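You operate a simulated robot arm through the tools that you are given. There is no shell and no other tool. Be economical: measure what you need, move in short steps, check, and stop when the job is done.

You are at the controls of a simulated two-armed robot. One attempt, no reset.

TASK
Press the seal into the carrier named on the rework card.
Fine: use the seal press; lever up and slide out again; carrier in the narrow green tray.

The check looks at the end state, three seconds after you hand in, the way a careful person would. Anything else that was tipped, shoved, dropped, spilled or broken makes it a failure. Lids that push on must go on centred and level and be pressed home; caps that screw on are set level and turned clockwise until they are tight.

THE ROBOT
Two 7-joint arms with two-finger parallel grippers on one trunk, on a base that drives. Base frame: it is fixed to the floor where the robot stands at the start and does not move with it; the origin is under the middle of the robot, x ahead of it, y to its left, z up; the surface under the hand at the start is at about z = 0.854. Units: m, rad, N and s.
The left shoulder is at the start at [0.05, 0.209, 1.246], the right one opposite. With the tool pointing down near the work surface each hand reaches from about 0.1 to 0.9 m from the robot's upright axis, wherever it stands, measured 20 degrees to its own side. Places, roughly: inside of the narrow green tray [0.6, -0.1, 0.9]; nest on the slide of the seal press [0.5, 0.2, 0.9]; seal of the blue-banded carrier [0.5, -0.1, 0.9]; seal of the red-banded carrier [0.5, 0, 0.9]; seal of the yellow-banded carrier [0.5, -0.2, 0.9]; seal press lever [0.6, 0.2, 1.2]; slide of the seal press [0.5, 0.2, 0.9]. Payload 4.4 kg a hand.
The tool frame of a hand sits at the grasp point between the pads (the TCP): z along the fingers, y along the line on which they close. The tips reach 0.023 m beyond it. The gripper opens to 0.094 m. The fingers are 0.038 m wide and 0.01 m thick; the gripper's body (0.054 by 0.096 m) begins 0.039 m behind the TCP.
Orientation is that of the tool frame in the base frame, as [roll, pitch, yaw] about the fixed x, y, z axes, in that order (R = Rz(yaw) Ry(pitch) Rx(roll)). With the fingers straight down and closing along the base's y, the tool's x points along the base's -x, its y along +y and its z along -z.

THE INTERFACE
- The arms move only by the tool move_arm. It takes "left_commands", "right_commands" or both (then of equal length, played together; a hand with none holds still); each is text: rows parted by semicolons, each of 7 numbers parted by spaces: the closure in counts, from 0 (fully open) to 255 (shut), then the shift along the base's x, y, z in units of 400 mm (1.0 is 400 mm), then the turn, a rotation vector about the base's x, y, z in units of 180 degrees (1.0 is 180 degrees). In form: grip tx ty tz wx wy wz; .... A call has 1 to 20 rows; each row is the pose to reach, as a shift and turn from the pose commanded when the call began. A call with a number of a shift or a turn outside -1 to 1 is refused whole. A row lasts 0.2 s, in which the tool goes at most 0.05 m and 0.15 rad; a call with a longer step from one row to the next is refused whole, and so is a gripper value outside its range. Where a pose cannot be reached the arm comes as near as it can. A force on the tool above 90 N (or 10 N above the force at the start of the call, whichever is more), or a blocked arm, ends the call early, and 0.2 s more pass. Each finger travels about 0.108 m/s and halts on what it meets, pressing with about 35 N; the grip force reading is that of the motor and also rises with nothing between the fingers. The clock runs only during rows and for 0.2 s after the last one: add rows that repeat a pose to give the fingers time. It gives the time, the measured TCP pose, the force on the tool (base axes), the opening and the grip force at its end, in the units of the frame above (readings bear some noise), with the torque about the TCP (base axes, N m) and any sound that the robot's microphone picked up, and new pictures: "views" is both (left out), scene, wrist or none (wrist: the cameras of the hands that moved).
- Cameras (640 x 400 px; columns grow to the right, rows downward): "scene" is now at [0.1557, 0.0054, 1.4313]; the picture's right is [0.06, -1.00, 0.00], its down [-0.45, -0.02, -0.89] and it looks along [0.89, 0.05, -0.45] (base axes); focal length 214 px, centre (320, 200). "left" rides on the left gripper at [0.087, -0.016, -0.075] in its tool frame; the picture's right is [0.18, 0.98, 0.00], its down [-0.58, 0.11, -0.81] and it looks along [-0.79, 0.15, 0.59] (tool axes); focal length 243 px, centre (320, 200). "right" rides on the right gripper at [0.086, 0.016, -0.075] in its tool frame; the picture's right is [-0.18, 0.98, 0.00], its down [-0.58, -0.11, -0.81] and it looks along [-0.79, -0.15, 0.59] (tool axes); focal length 243 px, centre (320, 200). There is no depth. A picture from a camera that has moved, and an enlarged one, comes with that camera's place and axes in the base frame and with its lens.
- move_column(by): slides the trunk up (or, below 0, down) by that many m; the arms and the scene camera ride with it, the base frame stays. It gives what a move gives, with no picture.
- drive_base(legs): drives the robot by 1 to 6 legs, each [ahead, left, turn to the left] in m, m and rad, along the robot's own axes; the way and the turn of a leg run together, so that a leg with both is an arc; at most 1.5 m and 3.142 rad a leg. The arms and the cameras ride along, it lands a little off, and it stops where it bumps. It gives what a move gives, and a new picture of the scene camera.
- head_to(pan, tilt): turns the head with the scene camera to pan (to the left, within 1.396 rad either way) and tilt (down, from -0.506 to 1.204), counted from straight ahead of the robot. It gives what a move gives, and a new picture of the scene camera.
- enlarge(camera, box): a new picture of the part [left, top, right, bottom] of that camera's present view, enlarged. No time passes.
- close_job(): hands the job in; it is judged then, once.

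Go step by step. Nothing tells you exact positions but the pictures and the camera data: compare them with the known pose of the tool, close in by small moves and look again before you grip or let go. The budget is 120 turns and 260 pictures, counting those below and the enlarged ones. Unless the task says otherwise, let go and move clear before handing in, and close with one line.

The tools are called after ">>>" by a JSON object that holds its "method" and its "body". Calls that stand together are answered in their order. move_arm: Moves the arms, as the interface text tells. Its arguments: {"type":"object","properties":{"left_commands":{"type":"string"},"right_commands":{"type":"string"},"views":{"type":"string","enum":["both","scene","wrist","none"]}},"required":[]} The other tools are called the same way: move_column (by) slides the trunk up or down; drive_base (legs) drives the base; head_to (pan, tilt) turns the head that bears the scene camera; enlarge (camera, box) takes an enlarged picture of a part of a camera's view; close_job () hands the job in.

At the start:

```text
time_s: 0.0
left_tcp_pos: [0.604, 0.3123, 1.4066]
left_ee_rot: [3.141, 0.001, -3.14]
left_wrist_force: [-0.4, 0.5, -0.5]
left_ft_torque: [0.0, 0.01, 0.0]
left_grip_width: 0.0936
left_grip_force: 0.1
right_tcp_pos: [0.4918, -0.139, 1.4418]
right_ee_rot: [-3.141, 0.0, -3.14]
right_wrist_force: [-0.3, -0.2, 0.4]
right_ft_torque: [0.02, 0.0, -0.01]
right_grip_width: 0.094
right_grip_force: 0.0
trunk travel left (down, up): [-0.325, 0.238]
robot x, y, heading: [-0.0029, -0.0018, 0.003]
head pan, tilt: [0.056, 0.466]
```

scene: 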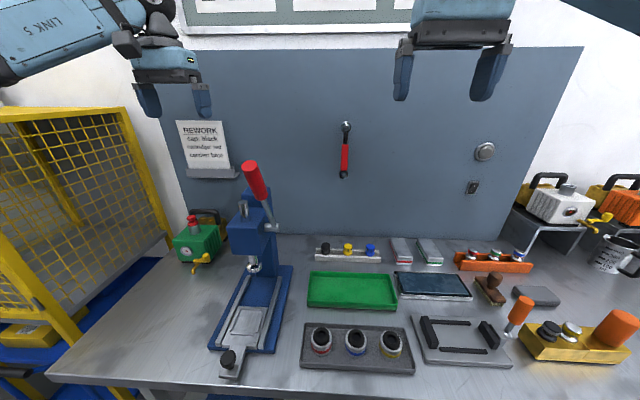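
right: 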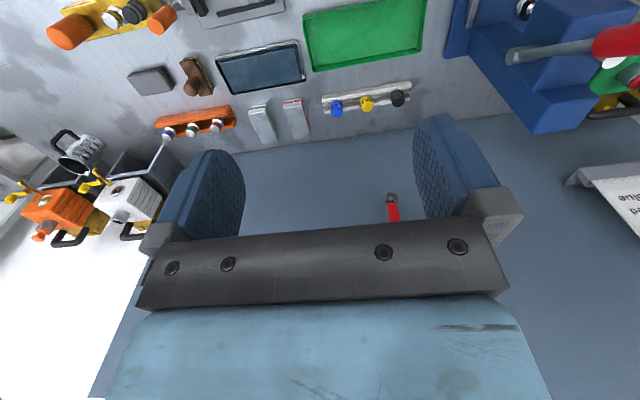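
left: 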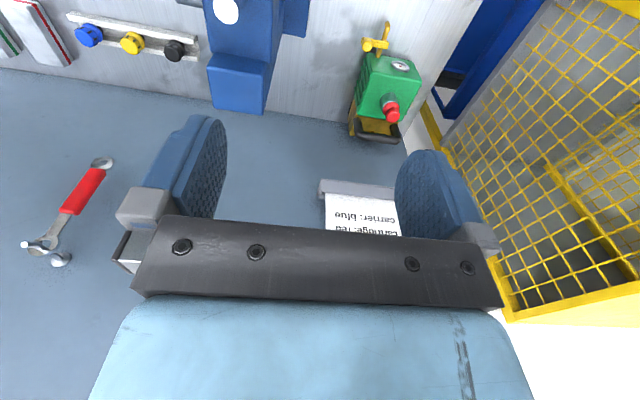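

The rework card seems to say "cap: black, cartridge: red, carrier: blue". I'll enlarge the card, the carriers and the press to confirm.

>>> {"method": "enlarge", "body": {"camera": "scene", "box": [170, 110, 250, 190]}}

>>> {"method": "enlarge", "body": {"camera": "scene", "box": [290, 260, 430, 380]}}

>>> {"method": "enlarge", "body": {"camera": "scene", "box": [190, 150, 310, 390]}}

```text
5.00 times, centred on (210, 150) of scene
camera zoom: at [0.1557, 0.0054, 1.4313], right [0.06, -1.0, 0.0], down [-0.45, -0.02, -0.89], along [0.89, 0.05, -0.45], focal length 1072 px, centre (870, 450)
```

zoom: 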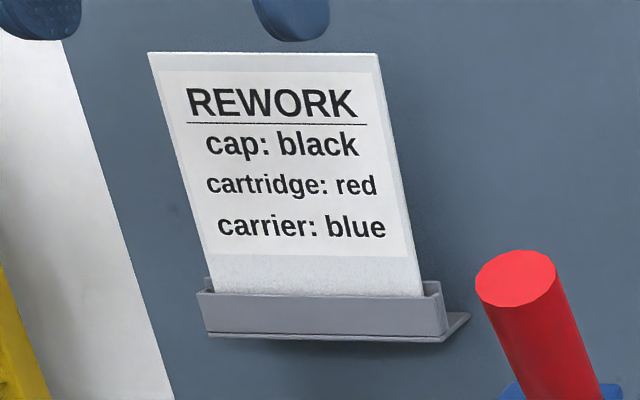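

```text
3.33 times, centred on (360, 320) of scene
camera zoom: at [0.1557, 0.0054, 1.4313], right [0.06, -1.0, 0.0], down [-0.45, -0.02, -0.89], along [0.89, 0.05, -0.45], focal length 715 px, centre (187, -200)
```

zoom: 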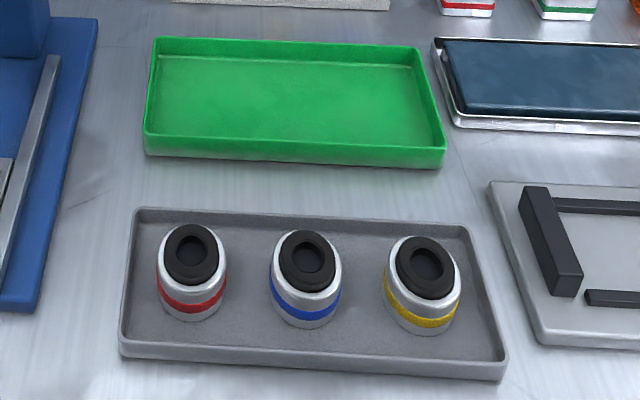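

```text
1.67 times, centred on (250, 270) of scene
camera zoom: at [0.1557, 0.0054, 1.4313], right [0.06, -1.0, 0.0], down [-0.45, -0.02, -0.89], along [0.89, 0.05, -0.45], focal length 358 px, centre (437, 83)
```

zoom: 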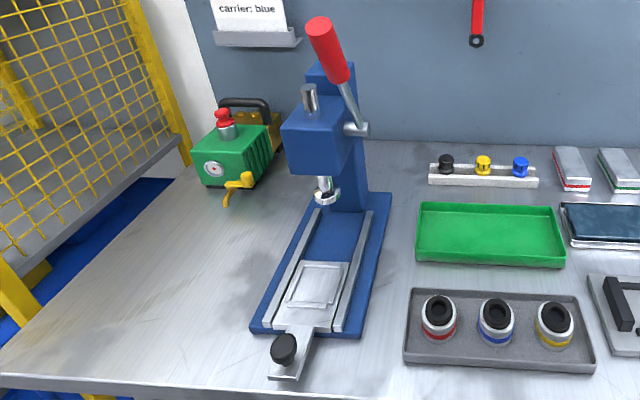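

The card says blue, which is the middle carrier. I'll bring the right hand over it and move the left hand back in front of the press to view it from a second angle.

>>> {"method": "move_arm", "body": {"right_commands": "65 -0.005 0.02 -0.1 0 0 0;65 -0.01 0.04 -0.2 0 0 0;65 -0.02 0.06 -0.3 0 0 0;65 -0.025 0.08 -0.4 0 0 0;65 -0.03 0.1 -0.5 0 0 0;65 -0.035 0.12 -0.6 0 0 0;65 -0.04 0.14 -0.7 0 0 0;65 -0.045 0.16 -0.8 0 0 0;65 -0.05 0.18 -0.88 0 0 0;65 -0.055 0.19 -0.93 0 0 0", "left_commands": "0 -0.07 -0.02 0 0 0 0;0 -0.15 -0.05 0 0 0 0;0 -0.23 -0.07 0 0 0 0;0 -0.31 -0.1 0 0 0 0;0 -0.39 -0.13 0 0 0 0;0 -0.47 -0.15 -0.04 0 0 0;0 -0.55 -0.17 -0.1 0 0 0;0 -0.6 -0.18 -0.17 0 0 0;0 -0.6 -0.18 -0.24 0 0 0;0 -0.6 -0.18 -0.3 0 0 0"}}

```text
time_s: 2.2
left_tcp_pos: [0.3655, 0.2398, 1.2875]
left_ee_rot: [-3.14, 0.0, -3.141]
left_wrist_force: [0.1, 0.2, -0.1]
left_ft_torque: [0.0, -0.02, 0.0]
left_grip_width: 0.0939
left_grip_force: 0.1
right_tcp_pos: [0.4715, -0.0604, 1.0716]
right_ee_rot: [-3.14, 0.0, 3.141]
right_wrist_force: [-0.4, 0.6, -0.1]
right_ft_torque: [-0.04, 0.0, 0.0]
right_grip_width: 0.07
right_grip_force: 0.1
trunk travel left (down, up): [-0.325, 0.238]
robot x, y, heading: [0.0034, -0.0024, -0.001]
head pan, tilt: [0.056, 0.466]
camera scene: at [0.1561, 0.0058, 1.4314], right [0.06, -1.0, 0.0], down [-0.45, -0.03, -0.89], along [0.89, 0.05, -0.45], focal length 214 px, centre (320, 200)
camera right: at [0.3855, -0.0444, 1.1457], right [0.18, 0.98, 0.0], down [0.58, -0.11, 0.81], along [0.79, -0.15, -0.59], focal length 243 px, centre (320, 200)
camera left: at [0.2787, 0.2238, 1.3622], right [-0.19, 0.98, 0.0], down [0.58, 0.11, 0.81], along [0.79, 0.15, -0.59], focal length 243 px, centre (320, 200)
```

scene: 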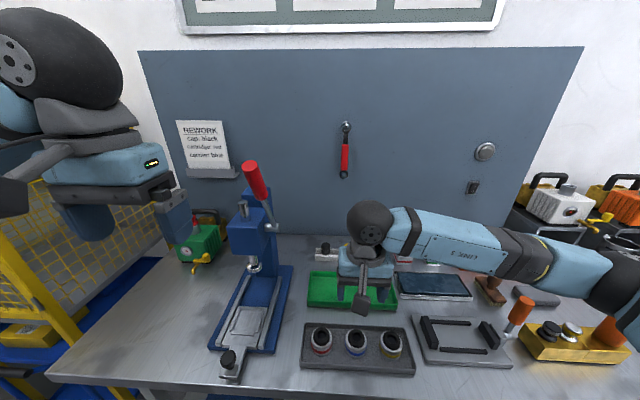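
right: 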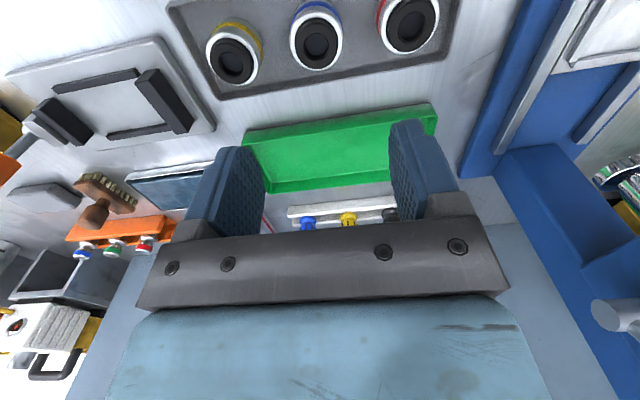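
left: 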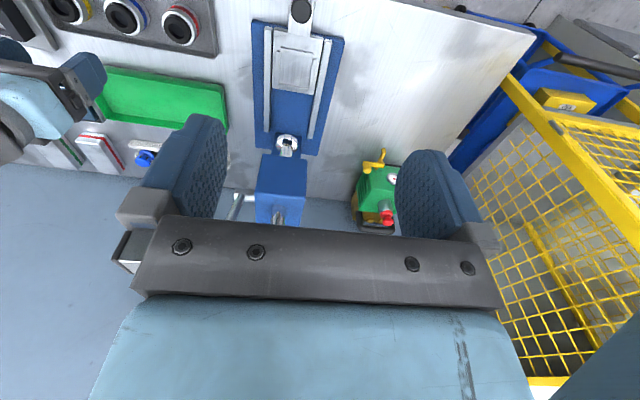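

The blue seal top triangulates to about (0.470, -0.063, 0.907), the nest to (0.505, 0.222, 0.887) and the knob to (0.404, 0.219, 0.918). The ram is near x = 0.597. I'll lower the right hand with a slight back tilt so its wrist clears the press head, and move the left hand aside.

>>> {"method": "move_arm", "body": {"right_commands": "65 0 -0.003 -0.06 0 -0.034 0;65 -0.003 -0.006 -0.13 0 -0.0667 0;65 -0.003 -0.006 -0.2 0 -0.0667 0;65 -0.003 -0.006 -0.25 0 -0.0667 0;65 -0.003 -0.006 -0.25 0 -0.0667 0", "left_commands": "0 0 0.08 0 0 0 0;0 0 0.16 0 0 0 0;0 0 0.24 0 0 0 0;0 0 0.32 0 0 0 0;0 0 0.32 0 0 0 0"}}

```text
time_s: 3.4
left_tcp_pos: [0.3622, 0.3651, 1.2873]
left_ee_rot: [-3.141, -0.001, 3.141]
left_wrist_force: [-0.8, -1.0, 0.1]
left_ft_torque: [0.03, -0.01, 0.05]
left_grip_width: 0.0939
left_grip_force: 0.1
right_tcp_pos: [0.4694, -0.0658, 0.9707]
right_ee_rot: [-3.141, 0.209, -3.14]
right_wrist_force: [-0.1, -0.7, -0.4]
right_ft_torque: [-0.02, 0.01, 0.02]
right_grip_width: 0.0702
right_grip_force: 0.0
trunk travel left (down, up): [-0.325, 0.238]
robot x, y, heading: [0.0039, -0.0029, -0.004]
head pan, tilt: [0.056, 0.466]
camera scene: at [0.1565, 0.0045, 1.4312], right [0.06, -1.0, 0.0], down [-0.45, -0.02, -0.89], along [0.89, 0.05, -0.45], focal length 214 px, centre (320, 200)
camera right: at [0.3708, -0.0495, 1.0257], right [0.18, 0.98, 0.04], down [0.4, -0.11, 0.91], along [0.9, -0.15, -0.41], focal length 243 px, centre (320, 200)
camera left: at [0.2755, 0.3485, 1.3609], right [-0.18, 0.98, 0.0], down [0.58, 0.11, 0.81], along [0.79, 0.15, -0.59], focal length 243 px, centre (320, 200)
```

scene: 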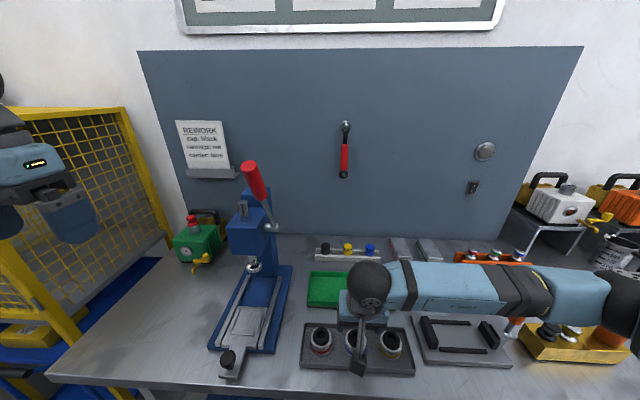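
right: 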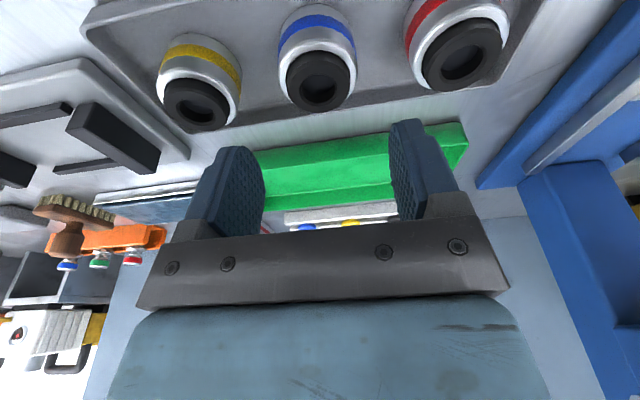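
left: 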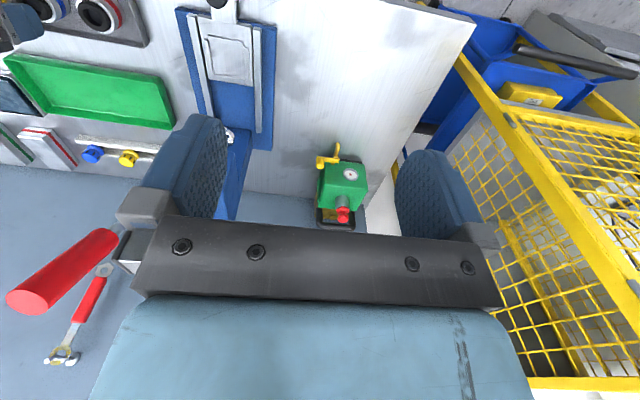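

The carrier re-measures at (0.469, -0.0635), right under the hand. I'll go straight down and look before gripping.

>>> {"method": "move_arm", "body": {"right_commands": "65 0 0.005 -0.06 0 0 0;65 0 0.005 -0.12 0 0 0;65 0 0.005 -0.16 0 0 0;65 0 0.005 -0.19 0 0 0;65 0 0.005 -0.19 0 0 0"}}

```text
time_s: 4.6
left_tcp_pos: [0.3613, 0.3659, 1.2869]
left_ee_rot: [3.139, 0.0, -3.141]
left_wrist_force: [1.6, 0.3, 0.3]
left_ft_torque: [-0.02, -0.01, 0.0]
left_grip_width: 0.094
left_grip_force: 0.1
right_tcp_pos: [0.4663, -0.0656, 0.894]
right_ee_rot: [-3.142, 0.209, -3.141]
right_wrist_force: [-0.1, -0.3, -0.4]
right_ft_torque: [-0.01, 0.03, -0.03]
right_grip_width: 0.07
right_grip_force: 0.0
trunk travel left (down, up): [-0.325, 0.238]
robot x, y, heading: [0.0009, 0.0016, -0.004]
head pan, tilt: [0.056, 0.466]
camera scene: at [0.1556, 0.0055, 1.4313], right [0.06, -1.0, 0.0], down [-0.45, -0.03, -0.89], along [0.89, 0.05, -0.45], focal length 214 px, centre (320, 200)
camera right: at [0.3687, -0.0487, 0.9489], right [0.18, 0.98, 0.04], down [0.4, -0.11, 0.91], along [0.9, -0.15, -0.41], focal length 243 px, centre (320, 200)
```

scene: 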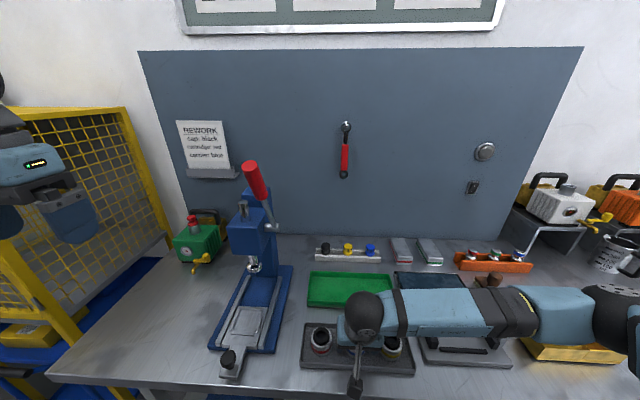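
right: 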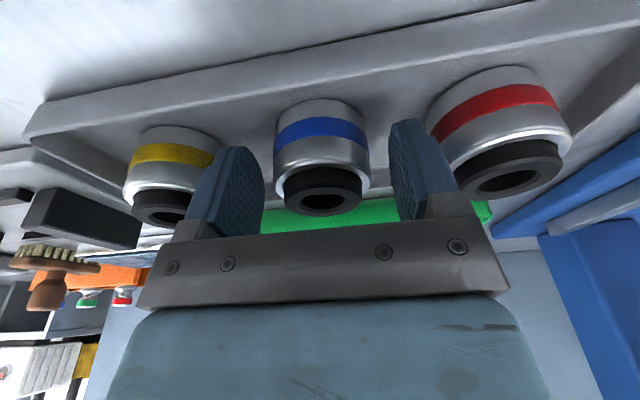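

The blue carrier sits between the pads with its neighbours clear. I'll grip and lift slightly.

>>> {"method": "move_arm", "body": {"right_commands": "110 0 0 0 0 0 0;160 0 0 0 0 0 0;160 0 0 0 0 0 0;160 0 0 0 0 0 0;160 0 0 0.05 0 0 0;160 0 0 0.13 0 0 0;160 0 0 0.2 0 0 0;160 0 0 0.25 0 0 0"}}

```text
time_s: 6.4
left_tcp_pos: [0.3619, 0.3654, 1.2873]
left_ee_rot: [3.141, 0.0, -3.139]
left_wrist_force: [-1.0, -0.1, -0.9]
left_ft_torque: [0.01, 0.03, 0.02]
left_grip_width: 0.094
left_grip_force: 0.1
right_tcp_pos: [0.4686, -0.0667, 0.9975]
right_ee_rot: [-3.141, 0.21, 3.141]
right_wrist_force: [-0.2, -0.5, -1.8]
right_ft_torque: [-0.01, -0.02, -0.03]
right_grip_width: 0.0506
right_grip_force: 34.7
trunk travel left (down, up): [-0.325, 0.238]
robot x, y, heading: [0.0018, 0.0012, 0.001]
head pan, tilt: [0.056, 0.466]
camera scene: at [0.1556, 0.0055, 1.4313], right [0.06, -1.0, 0.0], down [-0.45, -0.03, -0.89], along [0.89, 0.05, -0.45], focal length 214 px, centre (320, 200)
camera right: at [0.37, -0.0494, 1.0519], right [0.18, 0.98, 0.04], down [0.4, -0.11, 0.91], along [0.9, -0.15, -0.41], focal length 243 px, centre (320, 200)
```

scene: 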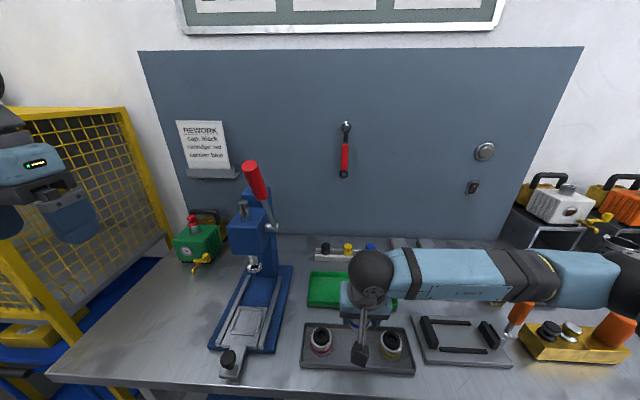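
right: 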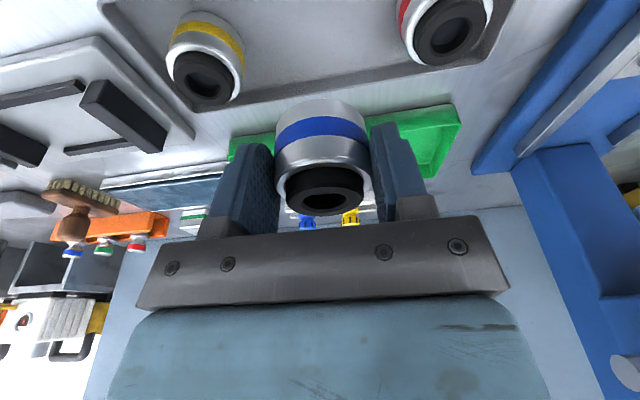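

The carrier is held firmly. I'll move it sideways to just in front of the nest and look again.

>>> {"method": "move_arm", "body": {"right_commands": "160 -0.03 0.1 0.05 0 0 0;160 -0.05 0.2 0.08 0 0 0;160 -0.05 0.3 0.08 0 0 0;160 -0.05 0.4 0.08 0 0 0;160 -0.05 0.5 0.08 0 0 0;160 -0.05 0.6 0.08 0 0 0;160 -0.05 0.68 0.08 0 0 0;160 -0.05 0.72 0.08 0 0 0;160 -0.05 0.72 0.08 0 0 0"}}

```text
time_s: 8.4
left_tcp_pos: [0.3622, 0.3652, 1.286]
left_ee_rot: [3.141, 0.0, -3.139]
left_wrist_force: [-0.5, 0.7, -0.8]
left_ft_torque: [-0.03, 0.0, 0.0]
left_grip_width: 0.0942
left_grip_force: 0.0
right_tcp_pos: [0.4463, 0.2226, 1.0282]
right_ee_rot: [-3.141, 0.209, -3.141]
right_wrist_force: [0.8, 0.1, -1.4]
right_ft_torque: [0.01, 0.03, -0.02]
right_grip_width: 0.0503
right_grip_force: 35.2
trunk travel left (down, up): [-0.325, 0.238]
robot x, y, heading: [-0.0047, -0.0014, 0.001]
head pan, tilt: [0.056, 0.466]
camera scene: at [0.1559, 0.0051, 1.4313], right [0.06, -1.0, 0.0], down [-0.45, -0.02, -0.89], along [0.89, 0.05, -0.45], focal length 214 px, centre (320, 200)
camera right: at [0.3477, 0.2396, 1.0838], right [0.18, 0.98, 0.04], down [0.4, -0.11, 0.91], along [0.9, -0.15, -0.41], focal length 243 px, centre (320, 200)
```

scene: 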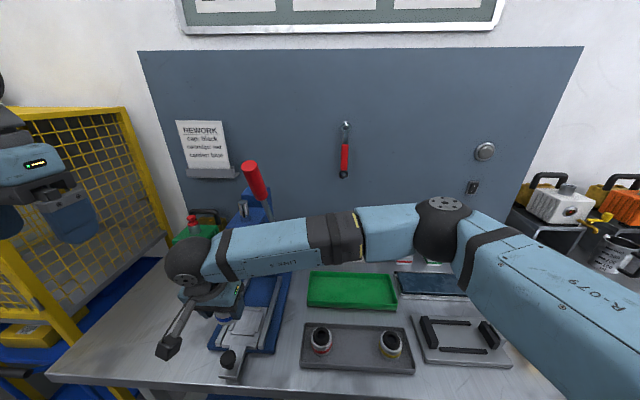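
right: 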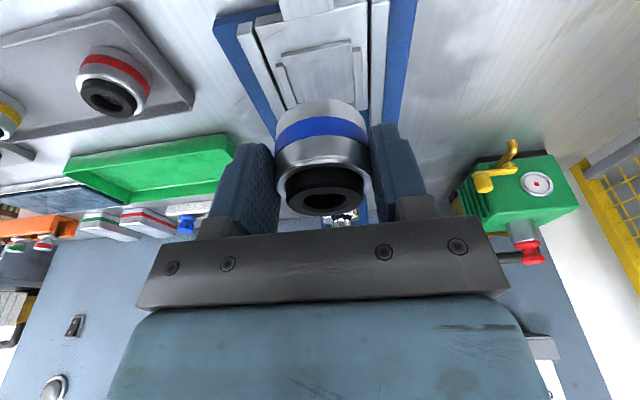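

>>> {"method": "enlarge", "body": {"camera": "right", "box": [220, 0, 420, 125]}}

>>> {"method": "enlarge", "body": {"camera": "left", "box": [150, 0, 310, 100]}}

```text
3.20 times, centred on (320, 62) of right
camera zoom: at [0.3477, 0.2396, 1.0838], right [0.18, 0.98, 0.04], down [0.4, -0.11, 0.91], along [0.9, -0.15, -0.41], focal length 776 px, centre (320, 640)
```

zoom: 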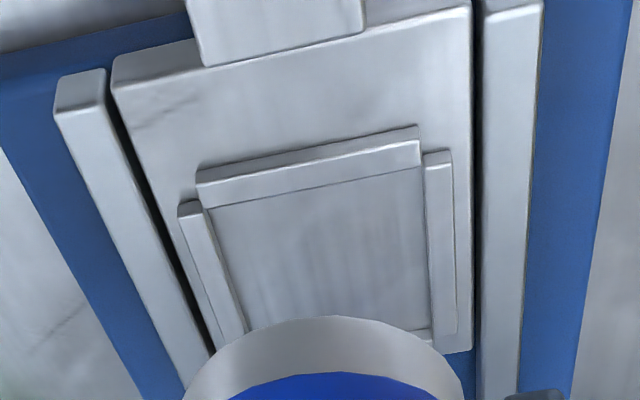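

```text
4.00 times, centred on (230, 50) of left
camera zoom: at [0.275, 0.3487, 1.3609], right [-0.19, 0.98, 0.0], down [0.58, 0.11, 0.81], along [0.79, 0.15, -0.59], focal length 970 px, centre (680, 800)
```

zoom: 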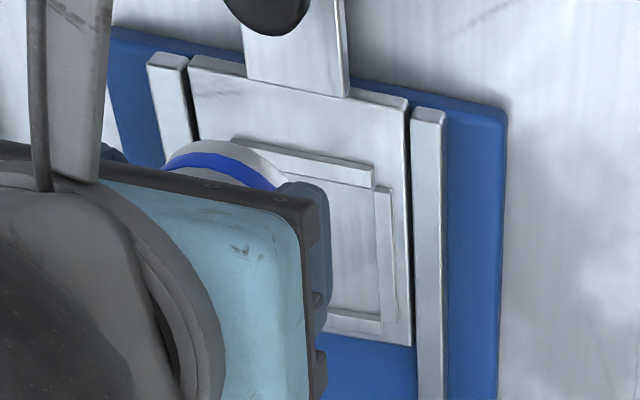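

The nest is a square of four low bars with only a little room around the carrier. I'll move a bit forward so the whole nest shows past the carrier, and measure it more precisely.

>>> {"method": "move_arm", "body": {"right_commands": "160 0.06 -0.005 0 0 0 0;160 0.06 -0.005 0 0 0 0", "left_commands": "0 0.02 -0.01 0.02 0 0 0;0 0.02 -0.01 0.02 0 0 0", "views": "none"}}

>>> {"method": "enlarge", "body": {"camera": "right", "box": [220, 0, 420, 125]}}

>>> {"method": "enlarge", "body": {"camera": "scene", "box": [160, 200, 320, 400]}}

```text
time_s: 9.0
left_tcp_pos: [0.3686, 0.3625, 1.294]
left_ee_rot: [3.141, 0.0, -3.14]
left_wrist_force: [-0.5, 0.3, -0.1]
left_ft_torque: [-0.03, -0.03, 0.01]
left_grip_width: 0.094
left_grip_force: 0.1
right_tcp_pos: [0.4697, 0.2216, 1.0286]
right_ee_rot: [3.14, 0.21, 3.141]
right_wrist_force: [-0.2, -0.2, -2.0]
right_ft_torque: [-0.02, 0.03, -0.03]
right_grip_width: 0.0505
right_grip_force: 35.2
trunk travel left (down, up): [-0.325, 0.238]
robot x, y, heading: [0.0001, 0.0003, 0.0]
head pan, tilt: [0.056, 0.466]
```

```text
3.20 times, centred on (320, 62) of right
camera zoom: at [0.3714, 0.2381, 1.0831], right [0.18, 0.98, 0.04], down [0.4, -0.11, 0.91], along [0.9, -0.15, -0.41], focal length 776 px, centre (320, 640)
```

zoom: 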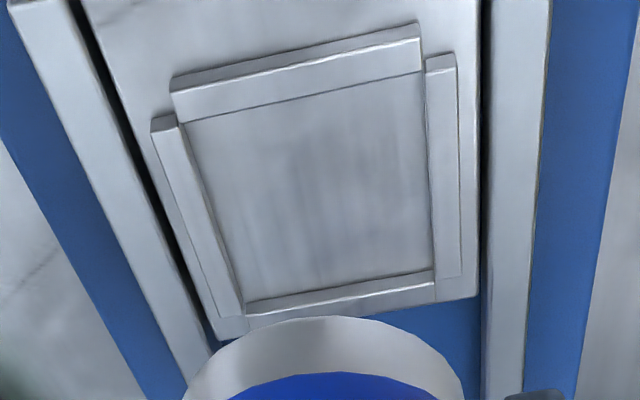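

```text
2.00 times, centred on (240, 300) of scene
camera zoom: at [0.1551, 0.0059, 1.4314], right [0.06, -1.0, 0.0], down [-0.45, -0.03, -0.89], along [0.89, 0.05, -0.45], focal length 429 px, centre (480, 0)
```

zoom: 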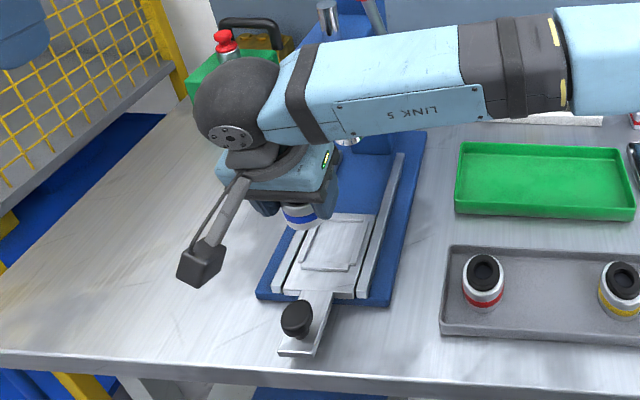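

>>> {"method": "enlarge", "body": {"camera": "scene", "box": [215, 300, 271, 350]}}

>>> {"method": "enlarge", "body": {"camera": "left", "box": [170, 0, 290, 75]}}

```text
8.00 times, centred on (243, 325) of scene
camera zoom: at [0.1551, 0.0059, 1.4314], right [0.06, -1.0, 0.0], down [-0.45, -0.03, -0.89], along [0.89, 0.05, -0.45], focal length 1716 px, centre (936, -800)
```

zoom: 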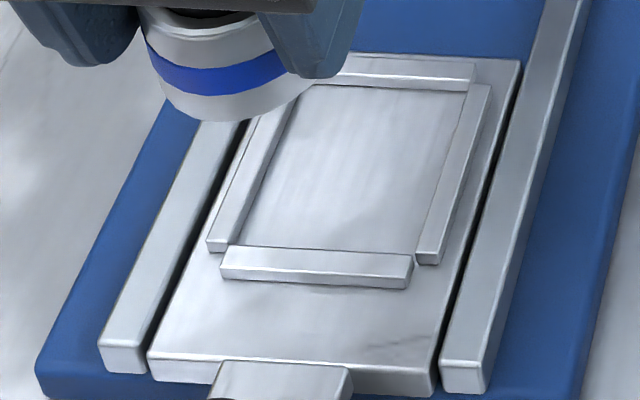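

```text
5.33 times, centred on (230, 38) of left
camera zoom: at [0.2819, 0.3455, 1.3686], right [-0.19, 0.98, 0.0], down [0.58, 0.11, 0.81], along [0.79, 0.15, -0.59], focal length 1294 px, centre (800, 1067)
```

zoom: 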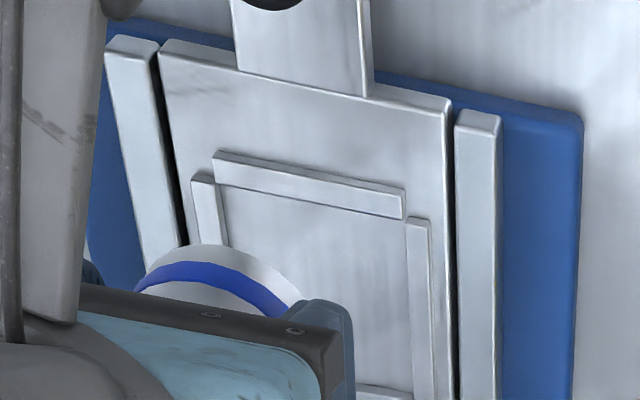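

The nest centre comes out at about (0.511, 0.219), with the slide top near z = 0.888 and an inner square of about 58 mm. I'll move the carrier over it to just above the bars and look.

>>> {"method": "move_arm", "body": {"right_commands": "160 0.05 -0.004 -0.02 0 0 0;160 0.095 -0.008 -0.06 0 0 0;160 0.095 -0.008 -0.13 0 0 0;160 0.095 -0.008 -0.19 0 0 0;160 0.095 -0.008 -0.205 0 0 0;160 0.095 -0.008 -0.205 0 0 0", "views": "wrist"}}

>>> {"method": "enlarge", "body": {"camera": "scene", "box": [205, 260, 285, 350]}}

>>> {"method": "enlarge", "body": {"camera": "left", "box": [140, 0, 300, 100]}}

```text
time_s: 10.4
left_tcp_pos: [0.3695, 0.3616, 1.2937]
left_ee_rot: [-3.141, 0.0, -3.141]
left_wrist_force: [-0.1, -0.4, -1.5]
left_ft_torque: [0.0, 0.0, -0.02]
left_grip_width: 0.0942
left_grip_force: 0.0
right_tcp_pos: [0.5098, 0.2196, 0.9439]
right_ee_rot: [-3.141, 0.209, -3.141]
right_wrist_force: [-0.4, -1.1, -1.4]
right_ft_torque: [0.0, 0.02, 0.0]
right_grip_width: 0.0505
right_grip_force: 35.3
trunk travel left (down, up): [-0.325, 0.238]
robot x, y, heading: [-0.0042, 0.0017, -0.002]
head pan, tilt: [0.056, 0.466]
camera right: at [0.4111, 0.2358, 0.9985], right [0.18, 0.98, 0.04], down [0.4, -0.11, 0.91], along [0.9, -0.15, -0.41], focal length 243 px, centre (320, 200)
```

right: 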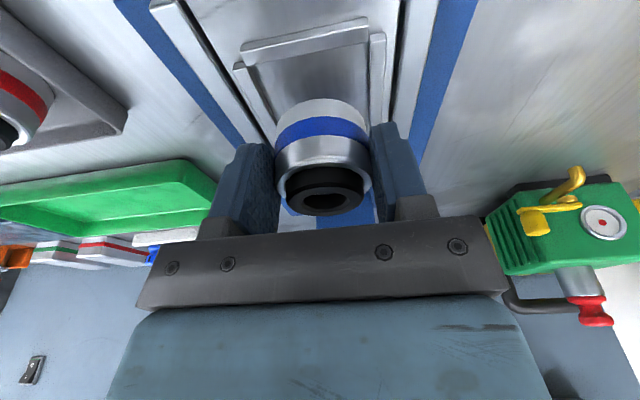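

```text
4.44 times, centred on (245, 305) of scene
camera zoom: at [0.1559, 0.0055, 1.4313], right [0.06, -1.0, 0.0], down [-0.45, -0.03, -0.89], along [0.89, 0.05, -0.45], focal length 953 px, centre (653, -267)
```

zoom: 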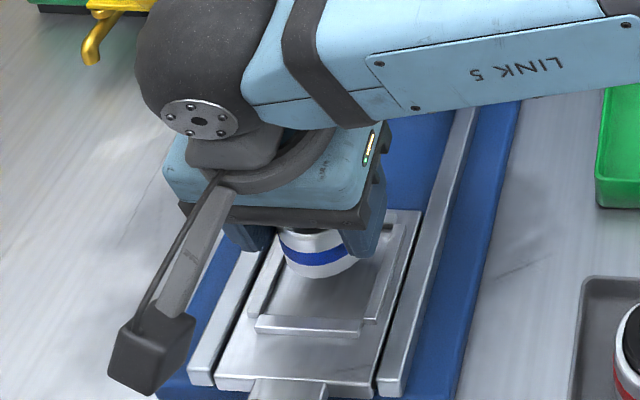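

```text
4.00 times, centred on (220, 50) of left
camera zoom: at [0.2826, 0.3452, 1.3685], right [-0.19, 0.98, 0.0], down [0.58, 0.11, 0.81], along [0.79, 0.15, -0.59], focal length 970 px, centre (720, 800)
```

zoom: 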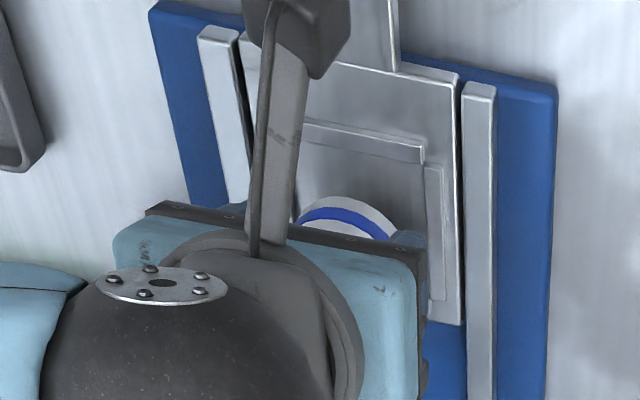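

Both views put the carrier about 8 mm too far forward of the nest centre. I'll shift back, lower a little and check again.

>>> {"method": "move_arm", "body": {"right_commands": "160 -0.02 0 0 0 0 0;160 -0.02 0 -0.02 0 0 0;160 -0.02 0 -0.02 0 0 0", "views": "none"}}

>>> {"method": "enlarge", "body": {"camera": "scene", "box": [225, 300, 275, 345]}}

>>> {"method": "enlarge", "body": {"camera": "right", "box": [220, 0, 420, 125]}}

>>> {"method": "enlarge", "body": {"camera": "left", "box": [200, 20, 264, 70]}}

```text
time_s: 11.2
left_tcp_pos: [0.369, 0.361, 1.2954]
left_ee_rot: [-3.142, 0.001, -3.141]
left_wrist_force: [-0.2, 0.0, 0.1]
left_ft_torque: [-0.03, 0.02, 0.02]
left_grip_width: 0.0938
left_grip_force: 0.0
right_tcp_pos: [0.5017, 0.2189, 0.9365]
right_ee_rot: [3.141, 0.209, 3.141]
right_wrist_force: [-0.3, 0.0, -1.1]
right_ft_torque: [0.04, 0.0, -0.04]
right_grip_width: 0.0505
right_grip_force: 34.7
trunk travel left (down, up): [-0.325, 0.238]
robot x, y, heading: [-0.0029, 0.0008, -0.001]
head pan, tilt: [0.056, 0.466]
```

```text
8.89 times, centred on (250, 322) of scene
camera zoom: at [0.1557, 0.0054, 1.4313], right [0.06, -1.0, 0.0], down [-0.45, -0.02, -0.89], along [0.89, 0.05, -0.45], focal length 1906 px, centre (942, -889)
```

zoom: 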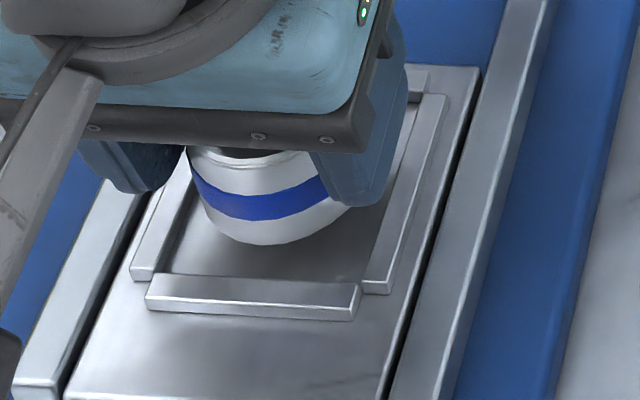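

```text
3.20 times, centred on (320, 62) of right
camera zoom: at [0.403, 0.2349, 0.9908], right [0.18, 0.98, 0.04], down [0.4, -0.11, 0.91], along [0.9, -0.15, -0.41], focal length 776 px, centre (320, 640)
```

zoom: 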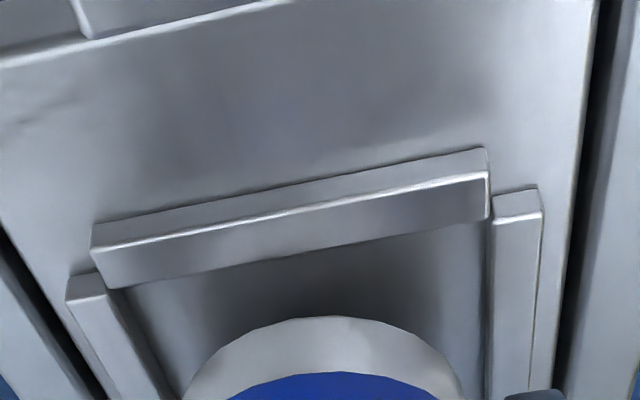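

```text
8.00 times, centred on (232, 45) of left
camera zoom: at [0.2824, 0.3451, 1.3686], right [-0.19, 0.98, 0.0], down [0.58, 0.11, 0.81], along [0.79, 0.15, -0.59], focal length 1941 px, centre (1024, 1440)
```

zoom: 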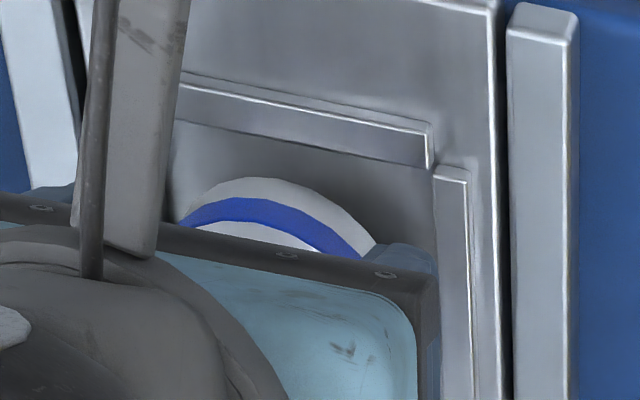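

>>> {"method": "move_arm", "body": {"right_commands": "160 -0.005 0 -0.005 0 0 0;160 -0.005 0 -0.01 0 0 0;160 -0.005 0 -0.01 0 0 0", "views": "none"}}

>>> {"method": "enlarge", "body": {"camera": "scene", "box": [225, 300, 275, 345]}}

>>> {"method": "enlarge", "body": {"camera": "right", "box": [220, 0, 420, 125]}}

```text
time_s: 12.0
left_tcp_pos: [0.369, 0.3623, 1.2946]
left_ee_rot: [-3.141, 0.0, -3.14]
left_wrist_force: [-1.1, 0.8, -0.2]
left_ft_torque: [-0.01, -0.04, -0.02]
left_grip_width: 0.0941
left_grip_force: 0.2
right_tcp_pos: [0.5008, 0.2188, 0.93]
right_ee_rot: [-3.141, 0.209, -3.141]
right_wrist_force: [0.2, -0.3, -1.9]
right_ft_torque: [0.02, 0.03, 0.01]
right_grip_width: 0.0504
right_grip_force: 34.5
trunk travel left (down, up): [-0.325, 0.238]
robot x, y, heading: [0.0018, 0.0009, 0.0]
head pan, tilt: [0.056, 0.466]
```

```text
8.89 times, centred on (250, 322) of scene
camera zoom: at [0.1559, 0.0054, 1.4313], right [0.06, -1.0, 0.0], down [-0.45, -0.02, -0.89], along [0.89, 0.05, -0.45], focal length 1906 px, centre (942, -889)
```

zoom: 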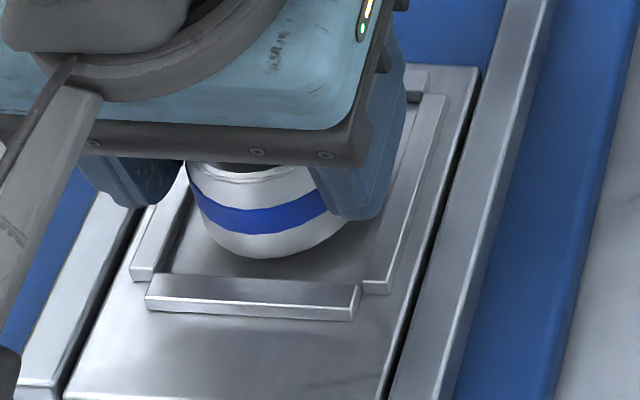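

```text
3.20 times, centred on (320, 62) of right
camera zoom: at [0.4023, 0.2356, 0.9859], right [0.18, 0.98, 0.04], down [0.4, -0.11, 0.91], along [0.9, -0.15, -0.41], focal length 776 px, centre (320, 640)
```

zoom: 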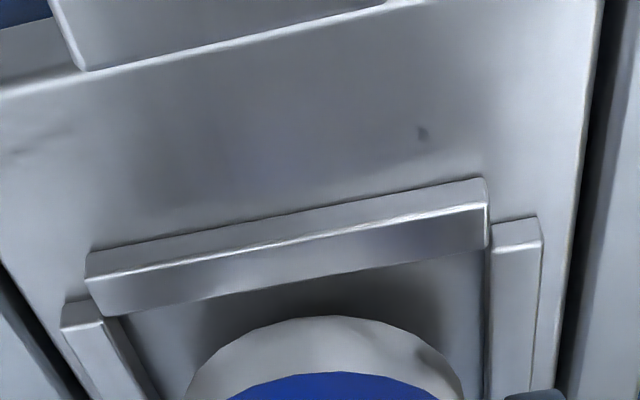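

By solving the two views together, the carrier is about 3 mm above the bars, with roughly even gaps of 4 mm. I'll lower it slowly to the floor of the nest.

>>> {"method": "move_arm", "body": {"right_commands": "160 -0.001 0 -0.006 0 0 0;160 -0.001 0 -0.012 0 0 0;160 -0.001 0 -0.018 0 0 0;160 -0.001 0 -0.021 0 0 0;160 -0.001 0 -0.021 0 0 0", "views": "none"}}

>>> {"method": "enlarge", "body": {"camera": "scene", "box": [225, 300, 275, 345]}}

>>> {"method": "enlarge", "body": {"camera": "right", "box": [220, 0, 420, 125]}}

```text
time_s: 13.2
left_tcp_pos: [0.369, 0.3614, 1.2953]
left_ee_rot: [3.14, -0.001, -3.14]
left_wrist_force: [-0.8, -0.3, -0.2]
left_ft_torque: [-0.02, 0.0, 0.02]
left_grip_width: 0.0939
left_grip_force: 0.1
right_tcp_pos: [0.5017, 0.2205, 0.9238]
right_ee_rot: [3.141, 0.209, -3.141]
right_wrist_force: [-0.1, 0.3, -1.7]
right_ft_torque: [0.04, 0.0, -0.03]
right_grip_width: 0.0504
right_grip_force: 35.4
trunk travel left (down, up): [-0.325, 0.238]
robot x, y, heading: [0.0028, -0.0028, 0.002]
head pan, tilt: [0.056, 0.466]
```

```text
8.89 times, centred on (250, 322) of scene
camera zoom: at [0.1559, 0.0054, 1.4313], right [0.06, -1.0, 0.0], down [-0.45, -0.02, -0.89], along [0.89, 0.05, -0.45], focal length 1906 px, centre (942, -889)
```

zoom: 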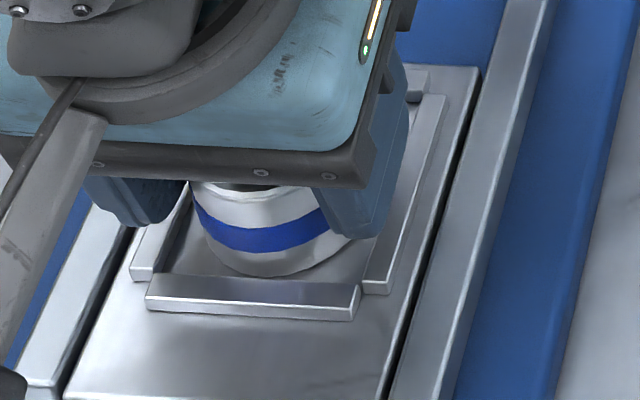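

```text
3.20 times, centred on (320, 62) of right
camera zoom: at [0.4018, 0.2358, 0.9783], right [0.18, 0.98, 0.04], down [0.4, -0.11, 0.91], along [0.9, -0.15, -0.41], focal length 776 px, centre (320, 640)
```

zoom: 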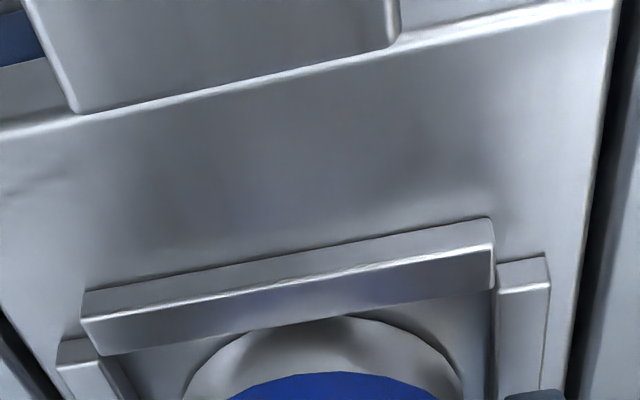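

The carrier is inside the bars. I'll lower it in small steps until it touches.

>>> {"method": "move_arm", "body": {"right_commands": "160 0 0 -0.003 0 0 0;160 0 0 -0.006 0 0 0;160 0 0 -0.006 0 0 0", "views": "none"}}

>>> {"method": "enlarge", "body": {"camera": "scene", "box": [225, 300, 275, 345]}}

```text
time_s: 14.0
left_tcp_pos: [0.3685, 0.3617, 1.2961]
left_ee_rot: [-3.14, -0.002, -3.139]
left_wrist_force: [-0.2, 0.4, -0.3]
left_ft_torque: [0.01, 0.01, 0.01]
left_grip_width: 0.0943
left_grip_force: 0.0
right_tcp_pos: [0.4997, 0.2195, 0.9232]
right_ee_rot: [3.139, 0.211, 3.141]
right_wrist_force: [3.3, 1.9, 8.9]
right_ft_torque: [0.09, -0.26, 0.03]
right_grip_width: 0.0505
right_grip_force: 35.3
trunk travel left (down, up): [-0.325, 0.238]
robot x, y, heading: [-0.0008, -0.0003, 0.001]
head pan, tilt: [0.056, 0.466]
```

```text
8.89 times, centred on (250, 322) of scene
camera zoom: at [0.1553, 0.0053, 1.4315], right [0.06, -1.0, 0.0], down [-0.45, -0.02, -0.89], along [0.89, 0.05, -0.45], focal length 1906 px, centre (942, -889)
```

zoom: 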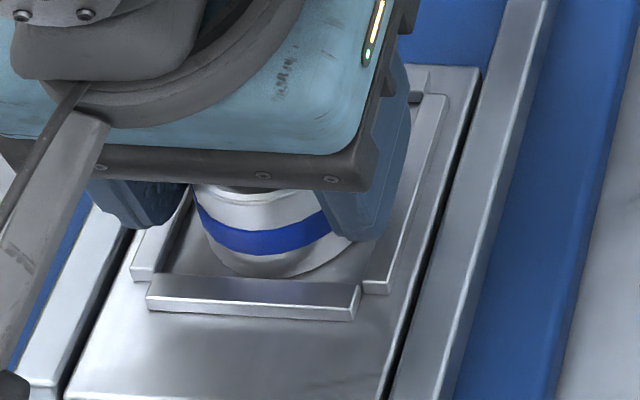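

It has touched down and looks seated, with about 10 N of contact. I'll open a little, check, then lift away.

>>> {"method": "move_arm", "body": {"right_commands": "120 0 0 0.001 0 0 0;90 0 0 0.002 0 0 0;90 0 0 0.002 0 0 0", "views": "wrist"}}

>>> {"method": "enlarge", "body": {"camera": "scene", "box": [225, 300, 275, 345]}}

```text
time_s: 14.8
left_tcp_pos: [0.3699, 0.3622, 1.2954]
left_ee_rot: [-3.142, 0.0, -3.139]
left_wrist_force: [0.4, 0.0, 1.2]
left_ft_torque: [-0.02, -0.01, -0.02]
left_grip_width: 0.0944
left_grip_force: 0.1
right_tcp_pos: [0.5005, 0.2175, 0.923]
right_ee_rot: [3.141, 0.21, -3.14]
right_wrist_force: [0.5, -0.8, 0.0]
right_ft_torque: [0.04, 0.0, 0.0]
right_grip_width: 0.0607
right_grip_force: 0.0
trunk travel left (down, up): [-0.325, 0.238]
robot x, y, heading: [-0.0011, 0.001, 0.002]
head pan, tilt: [0.056, 0.466]
camera right: at [0.4013, 0.2344, 0.977], right [0.18, 0.98, 0.04], down [0.4, -0.11, 0.91], along [0.9, -0.15, -0.41], focal length 243 px, centre (320, 200)
```

right: 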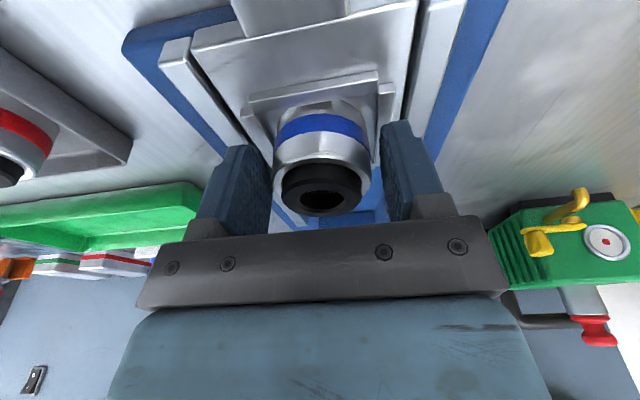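

```text
8.89 times, centred on (250, 322) of scene
camera zoom: at [0.1557, 0.0054, 1.4313], right [0.06, -1.0, 0.0], down [-0.45, -0.02, -0.89], along [0.89, 0.05, -0.45], focal length 1906 px, centre (942, -889)
```

zoom: 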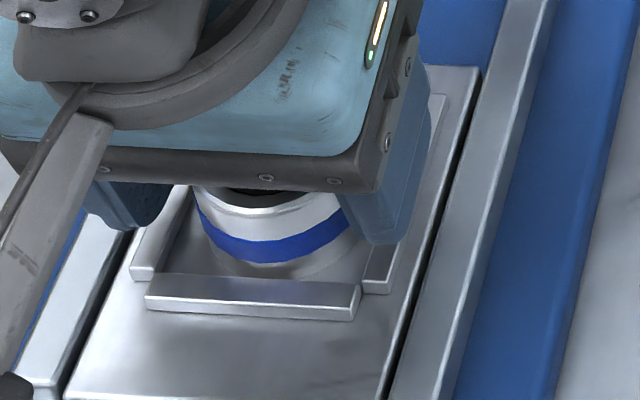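

On release the carrier dropped home between the bars and stands level. I'll lift the right hand clear and move it back over to the right.

>>> {"method": "move_arm", "body": {"right_commands": "90 0 0 0.04 0 0 0;90 0 0 0.12 0 0 0;80 0 0 0.22 0 0 0;65 -0.03 -0.05 0.32 0 0 0;65 -0.08 -0.14 0.37 0 0 0;65 -0.12 -0.24 0.37 0 0 0;65 -0.12 -0.34 0.37 0 0 0;65 -0.12 -0.44 0.37 0 0 0;65 -0.12 -0.54 0.37 0 0 0;65 -0.12 -0.64 0.37 0 0 0;65 -0.12 -0.7 0.37 0 0 0", "views": "none"}}

>>> {"method": "enlarge", "body": {"camera": "scene", "box": [190, 230, 310, 390]}}

>>> {"method": "enlarge", "body": {"camera": "left", "box": [100, 0, 360, 200]}}

```text
time_s: 17.2
left_tcp_pos: [0.3685, 0.3608, 1.2953]
left_ee_rot: [-3.142, -0.001, -3.141]
left_wrist_force: [0.5, -0.9, 1.0]
left_ft_torque: [-0.01, -0.02, -0.01]
left_grip_width: 0.0939
left_grip_force: 0.1
right_tcp_pos: [0.4527, -0.0625, 1.0731]
right_ee_rot: [-3.141, 0.211, -3.14]
right_wrist_force: [-0.4, 0.1, 0.3]
right_ft_torque: [-0.02, -0.01, -0.01]
right_grip_width: 0.0699
right_grip_force: 0.0
trunk travel left (down, up): [-0.325, 0.238]
robot x, y, heading: [-0.0006, 0.0006, -0.001]
head pan, tilt: [0.056, 0.466]
```

```text
2.50 times, centred on (250, 310) of scene
camera zoom: at [0.1554, 0.0047, 1.4314], right [0.06, -1.0, 0.0], down [-0.45, -0.02, -0.89], along [0.89, 0.05, -0.45], focal length 536 px, centre (495, -75)
```

zoom: 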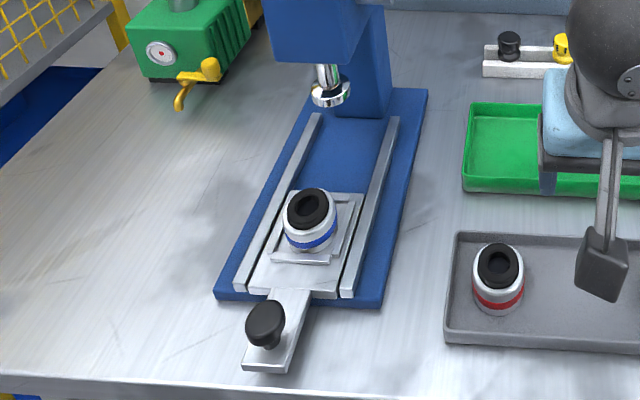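

```text
2.00 times, centred on (230, 100) of left
camera zoom: at [0.2822, 0.3444, 1.3689], right [-0.19, 0.98, 0.0], down [0.58, 0.11, 0.81], along [0.79, 0.15, -0.59], focal length 485 px, centre (500, 400)
```

zoom: 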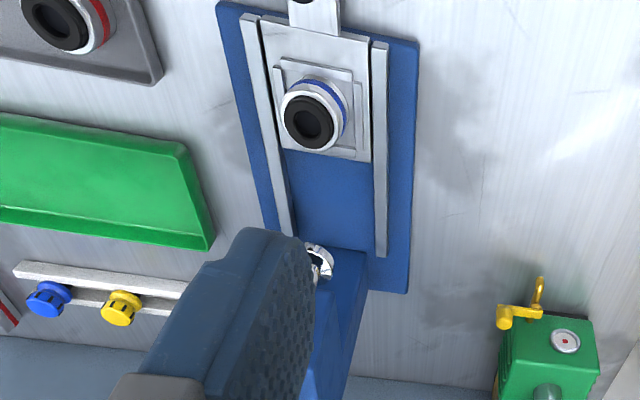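

The carrier is seated upright in the nest with the seal on top. Next I'll bring the left hand above the slide knob.

>>> {"method": "move_arm", "body": {"left_commands": "0 0.01 -0.06 -0.06 0 0 0;0 0.02 -0.12 -0.12 0 0 0;0 0.03 -0.18 -0.19 0 0 0;0 0.04 -0.24 -0.26 0 0 0;0 0.05 -0.3 -0.34 0 0 0;0 0.06 -0.34 -0.42 0 0 0;0 0.07 -0.3575 -0.5 0 0 0;0 0.08 -0.3575 -0.58 0 0 0;0 0.0875 -0.3575 -0.66 0 0 0;0 0.0875 -0.3575 -0.74 0 0 0;0 0.0875 -0.3575 -0.78 0 0 0;0 0.0875 -0.3575 -0.78 0 0 0"}}

```text
time_s: 19.8
left_tcp_pos: [0.4078, 0.22, 0.9827]
left_ee_rot: [-3.14, -0.001, -3.14]
left_wrist_force: [0.5, -0.5, -0.1]
left_ft_torque: [0.0, 0.03, 0.0]
left_grip_width: 0.094
left_grip_force: 0.1
right_tcp_pos: [0.4535, -0.0624, 1.0726]
right_ee_rot: [-3.141, 0.209, -3.141]
right_wrist_force: [-0.2, -0.8, -0.1]
right_ft_torque: [-0.01, 0.01, -0.01]
right_grip_width: 0.0699
right_grip_force: 0.1
trunk travel left (down, up): [-0.325, 0.238]
robot x, y, heading: [0.0011, -0.0027, 0.005]
head pan, tilt: [0.056, 0.466]
camera scene: at [0.1557, 0.0053, 1.4313], right [0.06, -1.0, 0.0], down [-0.45, -0.02, -0.89], along [0.89, 0.05, -0.45], focal length 214 px, centre (320, 200)
camera left: at [0.3203, 0.2032, 1.0571], right [-0.19, 0.98, 0.0], down [0.58, 0.11, 0.81], along [0.79, 0.15, -0.59], focal length 243 px, centre (320, 200)
```

scene: 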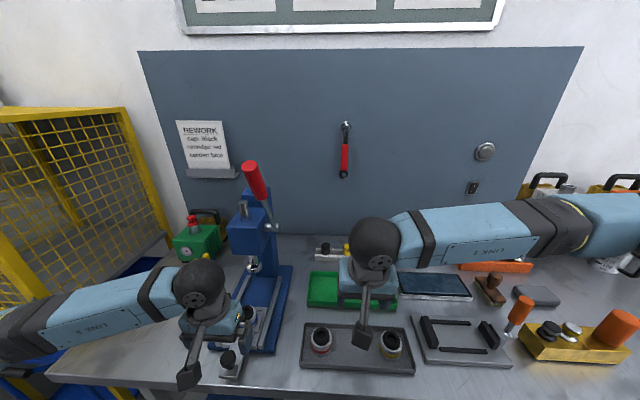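
left: 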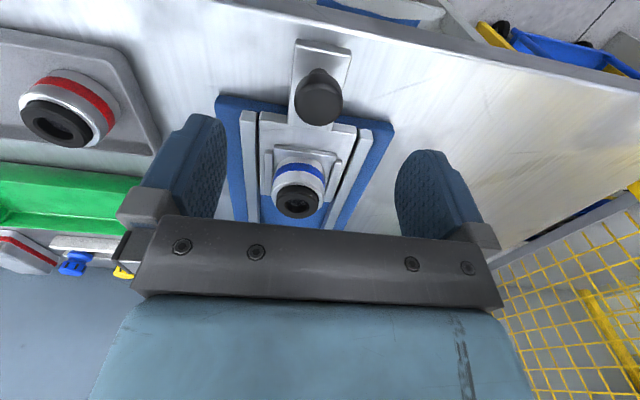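

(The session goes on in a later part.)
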